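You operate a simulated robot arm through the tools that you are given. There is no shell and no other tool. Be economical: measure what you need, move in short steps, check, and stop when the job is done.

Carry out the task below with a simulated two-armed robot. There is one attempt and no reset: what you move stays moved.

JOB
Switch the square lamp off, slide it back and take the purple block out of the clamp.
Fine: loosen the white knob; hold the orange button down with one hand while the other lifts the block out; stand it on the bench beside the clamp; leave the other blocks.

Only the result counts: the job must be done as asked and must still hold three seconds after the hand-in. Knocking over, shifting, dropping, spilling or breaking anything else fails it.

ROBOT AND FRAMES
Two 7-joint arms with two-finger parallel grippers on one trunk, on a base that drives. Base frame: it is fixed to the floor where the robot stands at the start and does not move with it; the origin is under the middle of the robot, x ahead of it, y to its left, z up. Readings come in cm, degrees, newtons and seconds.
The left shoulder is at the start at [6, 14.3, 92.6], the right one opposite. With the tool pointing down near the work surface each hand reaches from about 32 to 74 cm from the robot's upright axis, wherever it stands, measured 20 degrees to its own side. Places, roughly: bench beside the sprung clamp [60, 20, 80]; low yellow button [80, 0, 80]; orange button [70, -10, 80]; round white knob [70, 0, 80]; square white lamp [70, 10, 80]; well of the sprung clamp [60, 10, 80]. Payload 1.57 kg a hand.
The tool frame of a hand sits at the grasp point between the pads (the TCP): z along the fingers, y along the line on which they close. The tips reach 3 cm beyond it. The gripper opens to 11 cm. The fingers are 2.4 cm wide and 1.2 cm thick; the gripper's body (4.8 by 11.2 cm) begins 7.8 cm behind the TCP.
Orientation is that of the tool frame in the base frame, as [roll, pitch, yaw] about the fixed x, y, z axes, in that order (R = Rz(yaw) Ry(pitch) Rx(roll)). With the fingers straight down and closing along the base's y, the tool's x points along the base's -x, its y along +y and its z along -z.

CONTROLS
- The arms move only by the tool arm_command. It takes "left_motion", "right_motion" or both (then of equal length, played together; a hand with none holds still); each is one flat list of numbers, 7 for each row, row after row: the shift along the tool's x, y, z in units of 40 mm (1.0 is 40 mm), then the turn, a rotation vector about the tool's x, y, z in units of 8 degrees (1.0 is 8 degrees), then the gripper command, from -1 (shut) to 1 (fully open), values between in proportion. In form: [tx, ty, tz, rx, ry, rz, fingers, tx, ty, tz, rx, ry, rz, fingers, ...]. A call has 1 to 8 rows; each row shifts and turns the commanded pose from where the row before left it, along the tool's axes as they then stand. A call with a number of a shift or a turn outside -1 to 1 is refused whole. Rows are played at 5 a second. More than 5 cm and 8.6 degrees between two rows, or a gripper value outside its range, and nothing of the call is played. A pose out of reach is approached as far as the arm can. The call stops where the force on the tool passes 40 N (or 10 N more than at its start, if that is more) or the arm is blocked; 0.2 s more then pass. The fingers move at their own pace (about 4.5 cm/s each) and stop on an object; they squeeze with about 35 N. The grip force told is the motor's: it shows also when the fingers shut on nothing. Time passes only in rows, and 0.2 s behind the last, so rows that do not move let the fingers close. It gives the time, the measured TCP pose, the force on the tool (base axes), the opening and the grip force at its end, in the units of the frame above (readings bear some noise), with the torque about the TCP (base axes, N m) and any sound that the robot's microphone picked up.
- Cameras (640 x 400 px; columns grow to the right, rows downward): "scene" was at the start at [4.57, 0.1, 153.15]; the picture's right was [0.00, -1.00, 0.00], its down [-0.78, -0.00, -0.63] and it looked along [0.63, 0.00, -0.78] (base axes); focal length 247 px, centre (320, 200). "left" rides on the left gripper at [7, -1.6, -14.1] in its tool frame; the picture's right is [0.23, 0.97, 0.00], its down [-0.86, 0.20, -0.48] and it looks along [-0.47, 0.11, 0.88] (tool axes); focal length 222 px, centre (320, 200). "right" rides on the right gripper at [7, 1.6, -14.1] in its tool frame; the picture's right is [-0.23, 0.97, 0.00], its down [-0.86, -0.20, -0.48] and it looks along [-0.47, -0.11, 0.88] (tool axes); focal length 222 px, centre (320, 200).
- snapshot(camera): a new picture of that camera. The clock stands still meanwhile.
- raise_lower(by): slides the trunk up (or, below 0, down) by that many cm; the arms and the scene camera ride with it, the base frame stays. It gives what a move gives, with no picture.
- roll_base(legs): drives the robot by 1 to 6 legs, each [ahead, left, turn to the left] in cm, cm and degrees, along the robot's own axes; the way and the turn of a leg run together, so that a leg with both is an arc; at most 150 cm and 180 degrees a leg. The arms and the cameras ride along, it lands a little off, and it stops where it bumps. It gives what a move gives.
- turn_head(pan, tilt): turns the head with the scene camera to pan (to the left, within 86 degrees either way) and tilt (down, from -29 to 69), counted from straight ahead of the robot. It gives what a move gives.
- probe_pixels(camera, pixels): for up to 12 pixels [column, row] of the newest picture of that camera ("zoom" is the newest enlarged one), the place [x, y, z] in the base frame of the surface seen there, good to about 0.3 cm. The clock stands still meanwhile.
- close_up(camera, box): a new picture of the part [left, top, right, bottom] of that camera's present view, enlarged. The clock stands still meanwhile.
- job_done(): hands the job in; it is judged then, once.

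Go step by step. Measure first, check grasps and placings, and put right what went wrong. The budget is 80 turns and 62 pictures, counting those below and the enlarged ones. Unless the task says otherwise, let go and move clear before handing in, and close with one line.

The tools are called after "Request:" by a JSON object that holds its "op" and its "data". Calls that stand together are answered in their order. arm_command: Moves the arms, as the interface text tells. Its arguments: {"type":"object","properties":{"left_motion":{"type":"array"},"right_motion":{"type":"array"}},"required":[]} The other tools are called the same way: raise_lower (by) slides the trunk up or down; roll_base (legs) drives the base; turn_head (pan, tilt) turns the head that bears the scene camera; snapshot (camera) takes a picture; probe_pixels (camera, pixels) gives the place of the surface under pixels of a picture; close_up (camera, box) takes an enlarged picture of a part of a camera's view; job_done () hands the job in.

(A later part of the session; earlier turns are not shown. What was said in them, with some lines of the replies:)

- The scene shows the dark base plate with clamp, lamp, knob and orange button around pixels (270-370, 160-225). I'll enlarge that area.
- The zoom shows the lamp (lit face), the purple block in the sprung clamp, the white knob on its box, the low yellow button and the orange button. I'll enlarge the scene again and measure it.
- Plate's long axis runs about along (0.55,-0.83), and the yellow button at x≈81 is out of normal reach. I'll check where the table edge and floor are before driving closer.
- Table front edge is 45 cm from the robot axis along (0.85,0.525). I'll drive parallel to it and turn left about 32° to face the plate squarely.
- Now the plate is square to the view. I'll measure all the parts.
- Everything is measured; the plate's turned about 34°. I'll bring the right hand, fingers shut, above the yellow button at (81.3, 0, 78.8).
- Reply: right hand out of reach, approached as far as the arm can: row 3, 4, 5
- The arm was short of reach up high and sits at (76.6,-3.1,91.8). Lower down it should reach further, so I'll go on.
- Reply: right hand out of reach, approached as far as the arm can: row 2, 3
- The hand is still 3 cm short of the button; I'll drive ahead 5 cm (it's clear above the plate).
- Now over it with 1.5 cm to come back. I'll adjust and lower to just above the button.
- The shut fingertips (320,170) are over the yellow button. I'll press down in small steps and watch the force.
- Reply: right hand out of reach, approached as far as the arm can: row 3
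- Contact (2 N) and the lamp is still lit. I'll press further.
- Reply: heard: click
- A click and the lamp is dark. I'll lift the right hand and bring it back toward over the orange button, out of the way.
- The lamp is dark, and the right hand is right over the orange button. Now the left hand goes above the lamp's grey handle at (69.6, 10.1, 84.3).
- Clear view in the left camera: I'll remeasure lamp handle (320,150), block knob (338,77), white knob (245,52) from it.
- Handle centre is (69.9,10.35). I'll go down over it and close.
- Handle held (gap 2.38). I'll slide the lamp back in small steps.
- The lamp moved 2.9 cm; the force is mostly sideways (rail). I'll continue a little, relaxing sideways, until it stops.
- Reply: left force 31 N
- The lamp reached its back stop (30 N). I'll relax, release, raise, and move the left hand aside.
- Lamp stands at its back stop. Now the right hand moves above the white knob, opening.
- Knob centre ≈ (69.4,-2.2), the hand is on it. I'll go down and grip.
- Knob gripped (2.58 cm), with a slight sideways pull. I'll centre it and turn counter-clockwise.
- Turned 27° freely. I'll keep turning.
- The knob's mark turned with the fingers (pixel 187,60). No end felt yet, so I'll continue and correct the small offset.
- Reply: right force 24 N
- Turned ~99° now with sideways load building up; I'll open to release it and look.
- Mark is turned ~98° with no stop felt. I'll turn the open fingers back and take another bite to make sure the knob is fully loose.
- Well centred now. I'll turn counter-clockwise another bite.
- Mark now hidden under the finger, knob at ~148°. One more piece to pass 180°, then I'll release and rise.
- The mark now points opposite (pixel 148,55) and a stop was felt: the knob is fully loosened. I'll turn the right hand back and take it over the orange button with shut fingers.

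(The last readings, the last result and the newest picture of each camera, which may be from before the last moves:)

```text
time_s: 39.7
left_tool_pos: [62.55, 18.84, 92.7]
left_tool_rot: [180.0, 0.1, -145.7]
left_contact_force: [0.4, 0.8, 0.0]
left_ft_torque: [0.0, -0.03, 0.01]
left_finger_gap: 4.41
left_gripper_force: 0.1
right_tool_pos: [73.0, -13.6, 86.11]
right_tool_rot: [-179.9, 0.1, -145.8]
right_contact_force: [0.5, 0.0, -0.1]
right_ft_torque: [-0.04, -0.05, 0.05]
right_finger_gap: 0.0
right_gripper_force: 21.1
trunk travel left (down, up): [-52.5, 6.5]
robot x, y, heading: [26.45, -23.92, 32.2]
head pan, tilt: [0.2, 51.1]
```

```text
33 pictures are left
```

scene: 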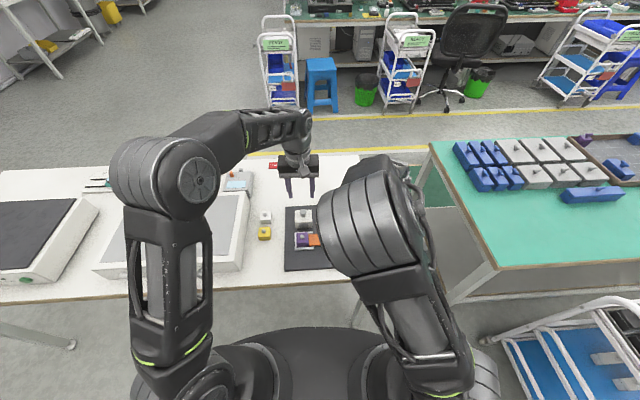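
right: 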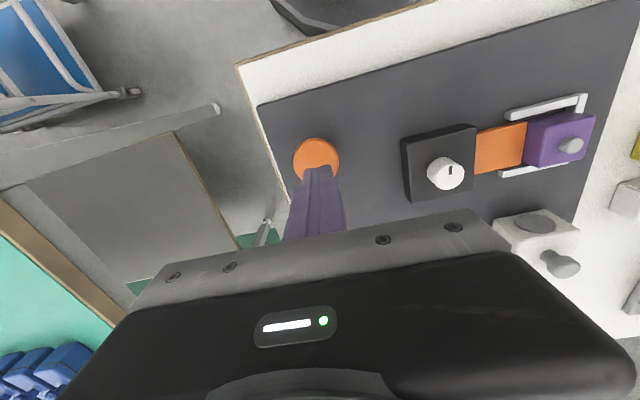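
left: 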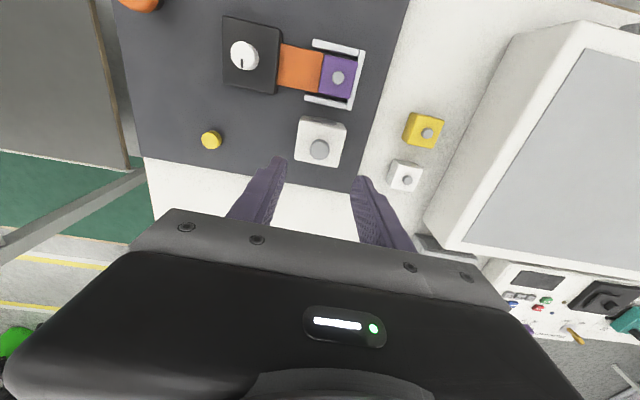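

The right fingers are over the orange button (317,160). Now the left hand goes to hover above the purple block at (63.2, 6.1).

Request:
{"op": "arm_command", "data": {"left_motion": [0.55, -0.91, 0, 0, 0, 0, 0.09, 0.55, -0.91, 0, 0, 0, 0, 0.09, 0.55, -0.91, 0, 0, 0, 0, 0.09, 0, 0, 0.6, 0, 0, 0, 0.09, 0, 0, 0, 0, 0, 0, 0.09]}}

Request:
{"op": "snapshot", "data": {"camera": "left"}}

Request:
{"op": "snapshot", "data": {"camera": "scene"}}

```text
time_s: 40.9
left_tool_pos: [63.27, 5.83, 90.35]
left_tool_rot: [180.0, 0.0, -145.8]
left_contact_force: [0.6, -0.3, -0.1]
left_ft_torque: [0.01, 0.0, 0.03]
left_finger_gap: 5.99
left_gripper_force: 0.1
right_tool_pos: [72.91, -13.56, 86.03]
right_tool_rot: [-180.0, 0.2, -145.8]
right_contact_force: [0.1, 0.0, -1.1]
right_ft_torque: [0.0, 0.0, 0.0]
right_finger_gap: 0.01
right_gripper_force: 21.6
trunk travel left (down, up): [-52.5, 6.5]
robot x, y, heading: [25.9, -24.26, 32.0]
head pan, tilt: [0.2, 51.1]
```

```text
32 pictures are left
```

left: 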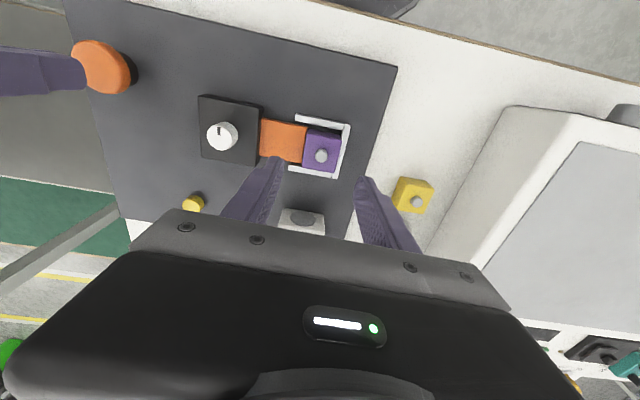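

```text
31 pictures are left
```

scene: 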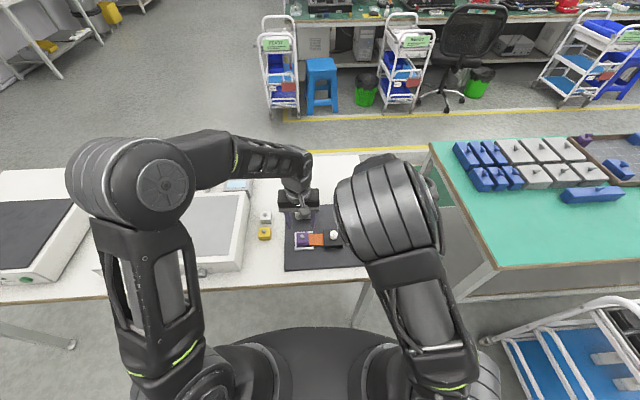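

Request:
{"op": "probe_pixels", "data": {"camera": "left", "pixels": [[321, 156], [306, 133], [338, 139], [305, 164], [333, 170], [422, 140], [415, 202], [404, 180], [495, 120], [395, 66], [460, 60], [430, 90]]}}

Request:
{"op": "close_up", "data": {"camera": "left", "box": [260, 90, 388, 170]}}

```text
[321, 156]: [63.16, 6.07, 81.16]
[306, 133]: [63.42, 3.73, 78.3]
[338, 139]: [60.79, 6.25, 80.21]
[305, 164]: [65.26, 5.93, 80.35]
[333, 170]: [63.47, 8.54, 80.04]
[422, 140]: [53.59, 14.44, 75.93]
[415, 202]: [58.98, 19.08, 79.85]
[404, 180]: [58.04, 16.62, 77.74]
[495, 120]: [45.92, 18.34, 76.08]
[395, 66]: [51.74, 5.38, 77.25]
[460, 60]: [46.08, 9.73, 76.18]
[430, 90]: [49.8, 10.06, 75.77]
```

```text
5.00 times, centred on (324, 130) of left
```

zoom: 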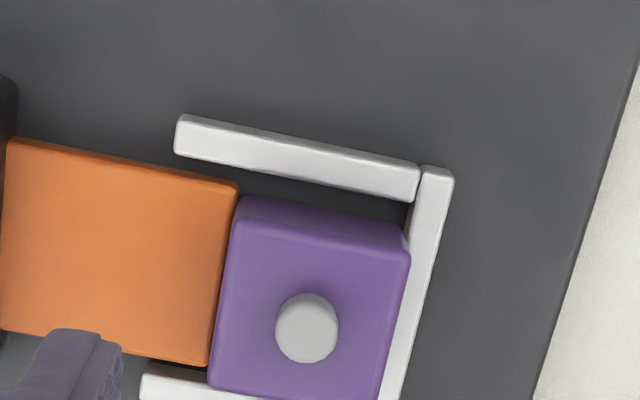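

Block centre is (63.15, 6.08); the free bench spot at (54.2,14.5) reads z 75.9. I'll lower the left hand to the block (open) and the right until it touches the button.

Request:
{"op": "arm_command", "data": {"left_motion": [0, 0.07, 0.7, 0, 0, 0, 0.09, 0, 0, 0.7, 0, 0, 0, 0.09, 0, 0, 0.6, 0, 0, 0, 0.09, 0, 0, 0.13, 0, 0, 0, 0.09], "right_motion": [0, 0, 0.3, 0, 0, 0, -1, 0, 0, 0.2, 0, 0, 0, -1, 0, 0, 0.15, 0, 0, 0, -1, 0, 0, 0.1, 0, 0, 0, -1]}}

```text
time_s: 41.9
left_tool_pos: [63.01, 6.2, 81.73]
left_tool_rot: [-180.0, 0.1, -145.7]
left_contact_force: [-0.2, -1.0, 0.6]
left_ft_torque: [-0.02, -0.02, 0.02]
left_finger_gap: 5.99
left_gripper_force: 0.0
right_tool_pos: [72.97, -13.61, 83.15]
right_tool_rot: [-179.9, 0.2, -145.7]
right_contact_force: [1.2, -2.3, 7.6]
right_ft_torque: [-0.1, 0.07, 0.03]
right_finger_gap: 0.01
right_gripper_force: 21.2
trunk travel left (down, up): [-52.5, 6.5]
robot x, y, heading: [26.23, -23.91, 31.7]
head pan, tilt: [0.2, 51.1]
```

Contact on the orange button (7.6 N). I'll press further in small steps with the left waiting.

Request:
{"op": "arm_command", "data": {"right_motion": [0, 0, 0.06, 0, 0, 0, -1, 0, 0, 0.06, 0, 0, 0, -1, 0, 0, 0.06, 0, 0, 0, -1, 0, 0, 0, 0, 0, 0, -1]}}

Request:
{"op": "close_up", "data": {"camera": "left", "box": [60, 0, 460, 250]}}

```text
time_s: 42.9
left_tool_pos: [63.04, 6.14, 81.8]
left_tool_rot: [-180.0, 0.1, -145.8]
left_contact_force: [-0.4, -0.3, 0.8]
left_ft_torque: [0.0, -0.01, -0.02]
left_finger_gap: 5.97
left_gripper_force: 0.1
right_tool_pos: [72.96, -13.6, 82.47]
right_tool_rot: [180.0, 0.3, -145.9]
right_contact_force: [2.7, -2.8, 11.7]
right_ft_torque: [-0.13, -0.06, 0.0]
right_finger_gap: 0.0
right_gripper_force: 21.2
trunk travel left (down, up): [-52.5, 6.5]
robot x, y, heading: [26.22, -23.72, 31.9]
head pan, tilt: [0.2, 51.1]
```

```text
1.60 times, centred on (260, 125) of left
```

zoom: 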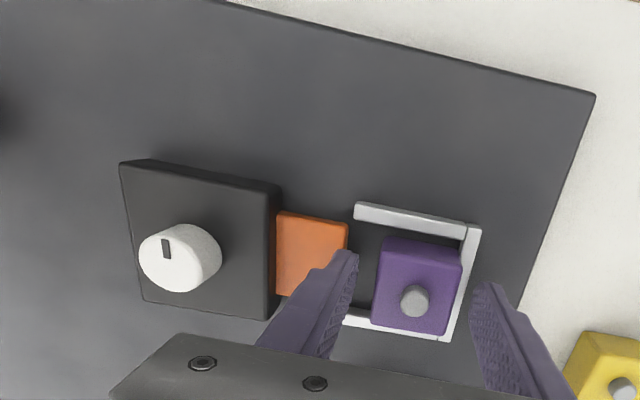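

The orange jaw has pulled back, so the block is free. Holding the button, I'll close the left fingers on the block.

Request:
{"op": "arm_command", "data": {"left_motion": [0, 0, 0, 0, 0, 0, -1, 0, 0, 0, 0, 0, 0, -1, 0, 0, 0, 0, 0, 0, -1, 0, 0, 0, 0, 0, 0, -1], "right_motion": [0, 0, 0.03, 0, 0, 0, -1, 0, 0, 0, 0, 0, 0, -1, 0, 0, 0, 0, 0, 0, -1, 0, 0, 0, 0, 0, 0, -1]}}

Request:
{"op": "close_up", "data": {"camera": "left", "box": [60, 0, 460, 250]}}

```text
time_s: 43.9
left_tool_pos: [63.08, 6.21, 81.8]
left_tool_rot: [180.0, 0.1, -145.8]
left_contact_force: [3.1, -6.1, 1.1]
left_ft_torque: [-0.21, -0.03, 0.14]
left_finger_gap: 3.92
left_gripper_force: 34.8
right_tool_pos: [73.0, -13.63, 82.37]
right_tool_rot: [180.0, 0.5, -145.9]
right_contact_force: [5.1, -0.9, 25.1]
right_ft_torque: [-0.11, -0.03, -0.07]
right_finger_gap: 0.0
right_gripper_force: 21.2
trunk travel left (down, up): [-52.5, 6.5]
robot x, y, heading: [26.26, -24.09, 31.7]
head pan, tilt: [0.2, 51.1]
```

```text
1.60 times, centred on (260, 125) of left
```

zoom: 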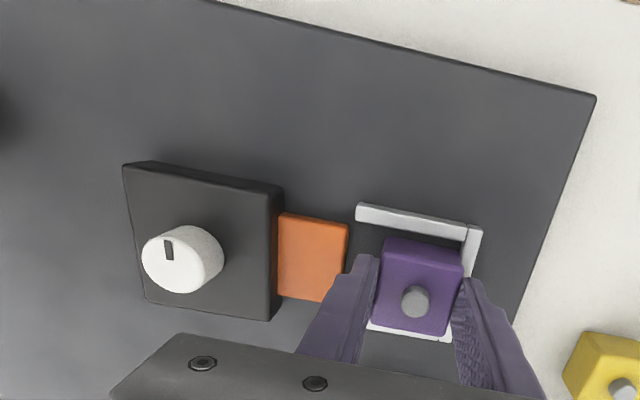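

Block gripped (3.92 cm, 35 N) and the button is fully down. I'll lift the block straight up.

Request:
{"op": "arm_command", "data": {"left_motion": [0, 0, -0.1, 0, 0, 0, -1, 0, 0, -0.2, 0, 0, 0, -1, 0, 0, -0.4, 0, 0, 0, -1, 0, 0, -0.6, 0, 0, 0, -1, 0, 0, -0.6, 0, 0, 0, -1, 0, 0, 0, 0, 0, 0, -1]}}

Request:
{"op": "snapshot", "data": {"camera": "left"}}

```text
time_s: 45.3
left_tool_pos: [62.95, 6.07, 89.49]
left_tool_rot: [-179.9, 0.1, -145.8]
left_contact_force: [-0.1, -0.6, -0.4]
left_ft_torque: [0.01, -0.02, -0.03]
left_finger_gap: 3.92
left_gripper_force: 35.3
right_tool_pos: [73.0, -13.6, 82.27]
right_tool_rot: [-179.9, 0.3, -145.9]
right_contact_force: [9.7, -1.5, 32.5]
right_ft_torque: [-0.1, -0.19, 0.13]
right_finger_gap: 0.04
right_gripper_force: 21.3
trunk travel left (down, up): [-52.5, 6.5]
robot x, y, heading: [26.54, -23.87, 31.8]
head pan, tilt: [0.2, 51.1]
```

```text
27 pictures are left
```

left: 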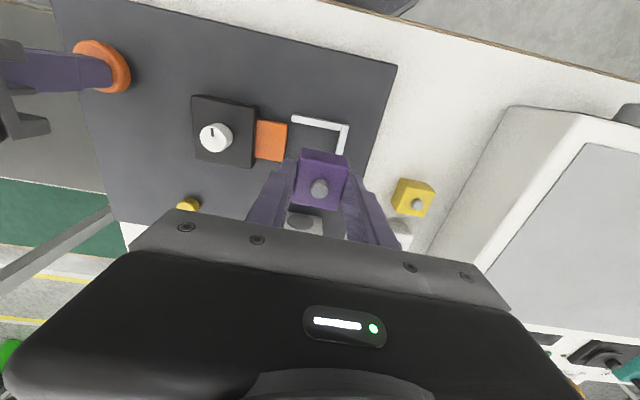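

The block is out and level. I'll carry it over the free bench spot at (54.2,14.5) and raise the right hand off the button.

Request:
{"op": "arm_command", "data": {"left_motion": [0.21, 0.99, 0, 0, 0, 0, -1, 0.21, 0.99, 0, 0, 0, 0, -1, 0.205, 0.99, 0, 0, 0, 0, -1, 0, 0, 0.7, 0, 0, 0, -1, 0, 0, 0.7, 0, 0, 0, -1, 0, 0, 0.3, 0, 0, 0, -1, 0, 0, 0, 0, 0, 0, -1], "right_motion": [0, 0, 0, 0, 0, 0, -1, 0, 0, 0, 0, 0, 0, -1, 0, 0, -0.1, 0, 0, 0, -1, 0, 0, -0.1, 0, 0, 0, -1, 0, 0, -0.2, 0, 0, 0, -1, 0, 0, -0.6, 0, 0, 0, -1, 0, 0, -0.6, 0, 0, 0, -1]}}

Request:
{"op": "snapshot", "data": {"camera": "left"}}

Request:
{"op": "close_up", "data": {"camera": "scene", "box": [240, 190, 368, 270]}}

```text
time_s: 46.9
left_tool_pos: [54.33, 14.62, 82.56]
left_tool_rot: [-179.9, 0.1, -145.8]
left_contact_force: [0.6, 0.2, -0.8]
left_ft_torque: [0.01, 0.0, -0.02]
left_finger_gap: 3.9
left_gripper_force: 34.5
right_tool_pos: [72.94, -13.6, 88.79]
right_tool_rot: [-180.0, 0.2, -145.9]
right_contact_force: [1.0, -0.2, 1.0]
right_ft_torque: [0.0, 0.01, -0.02]
right_finger_gap: 0.0
right_gripper_force: 21.3
trunk travel left (down, up): [-52.5, 6.5]
robot x, y, heading: [26.26, -24.24, 31.9]
head pan, tilt: [0.2, 51.1]
```

```text
26 pictures are left
```

left: 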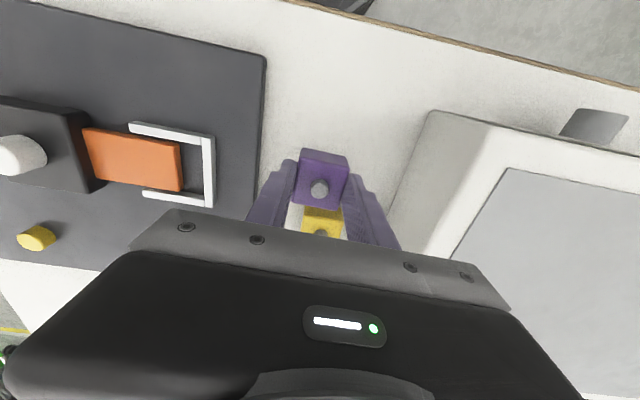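

```text
5.00 times, centred on (304, 230) of scene
```

zoom: 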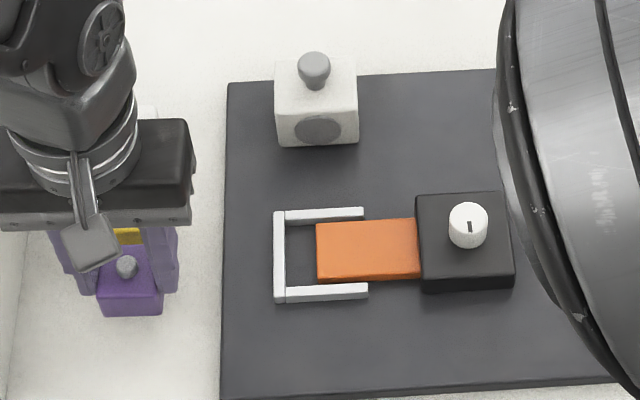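

Block hangs in front of the yellow one with clear space around it. I'll lower to bench contact in small steps.

Request:
{"op": "arm_command", "data": {"left_motion": [0, 0, 0.25, 0, 0, 0, -1, 0, 0, 0.15, 0, 0, 0, -1, 0, 0, 0.05, 0, 0, 0, -1, 0, 0, 0, 0, 0, 0, -1]}}

```text
time_s: 47.9
left_tool_pos: [54.25, 14.54, 80.67]
left_tool_rot: [179.9, 0.1, -145.8]
left_contact_force: [0.2, 0.2, -1.4]
left_ft_torque: [0.01, 0.01, -0.05]
left_finger_gap: 3.88
left_gripper_force: 35.0
right_tool_pos: [72.96, -13.66, 88.64]
right_tool_rot: [-179.9, 0.3, -145.9]
right_contact_force: [-0.5, -0.1, 0.2]
right_ft_torque: [0.0, 0.03, -0.05]
right_finger_gap: 0.01
right_gripper_force: 21.2
trunk travel left (down, up): [-52.5, 6.5]
robot x, y, heading: [26.26, -24.1, 32.0]
head pan, tilt: [0.2, 51.1]
```

Request:
{"op": "arm_command", "data": {"left_motion": [0, 0, 0.04, 0, 0, 0, -1, 0, 0, 0.03, 0, 0, 0, -1, 0, 0, 0, 0, 0, 0, -1]}}

```text
time_s: 48.7
left_tool_pos: [54.34, 14.54, 80.5]
left_tool_rot: [-180.0, 0.0, -145.8]
left_contact_force: [-0.6, 0.6, -0.3]
left_ft_torque: [0.01, 0.02, 0.01]
left_finger_gap: 3.92
left_gripper_force: 34.8
right_tool_pos: [72.92, -13.7, 88.53]
right_tool_rot: [-180.0, 0.3, -145.9]
right_contact_force: [-0.2, -0.1, 0.1]
right_ft_torque: [0.02, 0.0, 0.02]
right_finger_gap: 0.0
right_gripper_force: 21.2
trunk travel left (down, up): [-52.5, 6.5]
robot x, y, heading: [26.32, -24.4, 32.1]
head pan, tilt: [0.2, 51.1]
```

Still no contact; I'll go on in 1–2 mm steps.

Request:
{"op": "arm_command", "data": {"left_motion": [0, 0, 0.04, 0, 0, 0, -1, 0, 0, 0.03, 0, 0, 0, -1, 0, 0, 0, 0, 0, 0, -1]}}

Request:
{"op": "close_up", "data": {"camera": "scene", "box": [240, 220, 304, 260]}}

```text
time_s: 49.5
left_tool_pos: [54.22, 14.61, 80.47]
left_tool_rot: [179.9, 0.3, -145.8]
left_contact_force: [-1.9, 2.1, 29.3]
left_ft_torque: [-0.02, 0.22, 0.02]
left_finger_gap: 3.87
left_gripper_force: 35.1
right_tool_pos: [72.88, -13.74, 88.73]
right_tool_rot: [-180.0, 0.3, -145.8]
right_contact_force: [0.2, 0.5, 0.5]
right_ft_torque: [-0.03, -0.03, 0.03]
right_finger_gap: 0.01
right_gripper_force: 21.0
trunk travel left (down, up): [-52.5, 6.5]
robot x, y, heading: [25.91, -24.08, 32.0]
head pan, tilt: [0.2, 51.1]
```

```text
10.00 times, centred on (272, 240) of scene
```

zoom: 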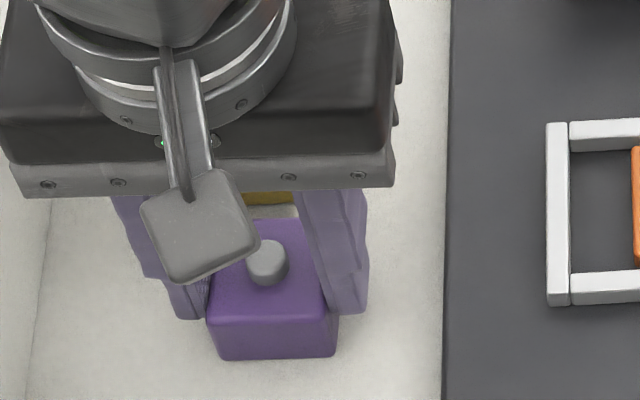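

Firm bench contact (29 N). I'll ease the load, open and rise.

Request:
{"op": "arm_command", "data": {"left_motion": [0, 0, -0.06, 0, 0, 0, -1, 0, 0, 0, 0, 0, 0, 0, 0, 0, 0, 0, 0, 0, 0, 0, 0, 0, 0, 0, 0, 0, 0, 0, -0.5, 0, 0, 0, 0, 0, 0, -0.9, 0, 0, 0, 0, 0, 0, -0.9, 0, 0, 0, 0, 0, 0, -0.9, 0, 0, 0, 0]}}

Request:
{"op": "snapshot", "data": {"camera": "left"}}

Request:
{"op": "close_up", "data": {"camera": "scene", "box": [240, 190, 368, 270]}}

```text
time_s: 51.3
left_tool_pos: [54.27, 14.5, 93.42]
left_tool_rot: [-179.9, 0.1, -145.8]
left_contact_force: [-0.6, 0.3, 0.5]
left_ft_torque: [-0.02, 0.02, -0.01]
left_finger_gap: 5.5
left_gripper_force: 0.0
right_tool_pos: [73.0, -13.66, 88.71]
right_tool_rot: [179.9, 0.2, -145.9]
right_contact_force: [0.6, 0.2, 0.2]
right_ft_torque: [0.01, 0.0, 0.0]
right_finger_gap: 0.01
right_gripper_force: 21.2
trunk travel left (down, up): [-52.5, 6.5]
robot x, y, heading: [26.29, -23.97, 32.0]
head pan, tilt: [0.2, 51.1]
```

```text
23 pictures are left
```

left: 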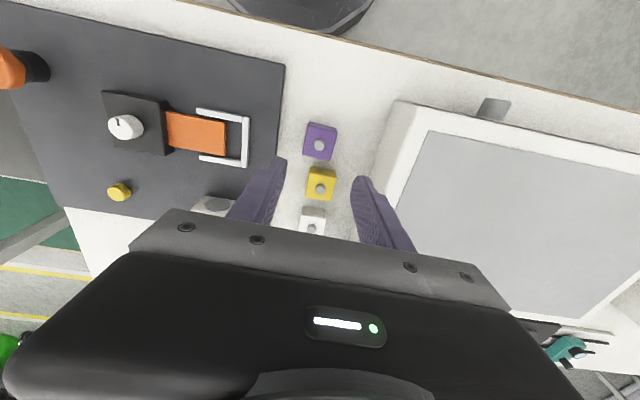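

```text
5.00 times, centred on (304, 230) of scene
```

zoom: 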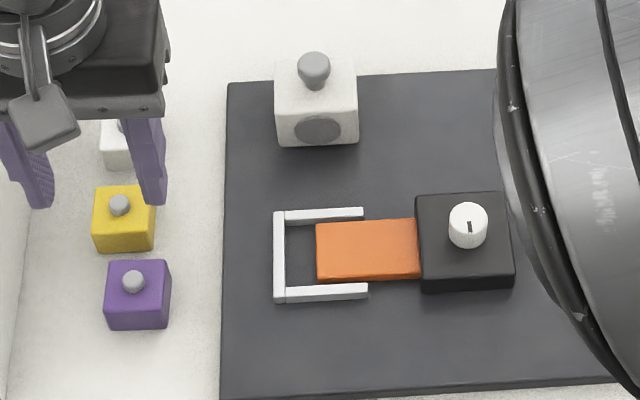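

The purple block stands upright on the bench (319,140), apart from the yellow and white ones. The lamp is dark and at its back stop, the knob is loosened, and both hands are clear, so I'm handing in.

Request:
{"op": "job_done", "data": {}}

```text
The job is handed in.
```

The lamp is off and slid back to its stop, and the white knob is loosened. The purple block came out with the orange button held down and now stands on the bench beside the clamp; the other blocks were left alone.
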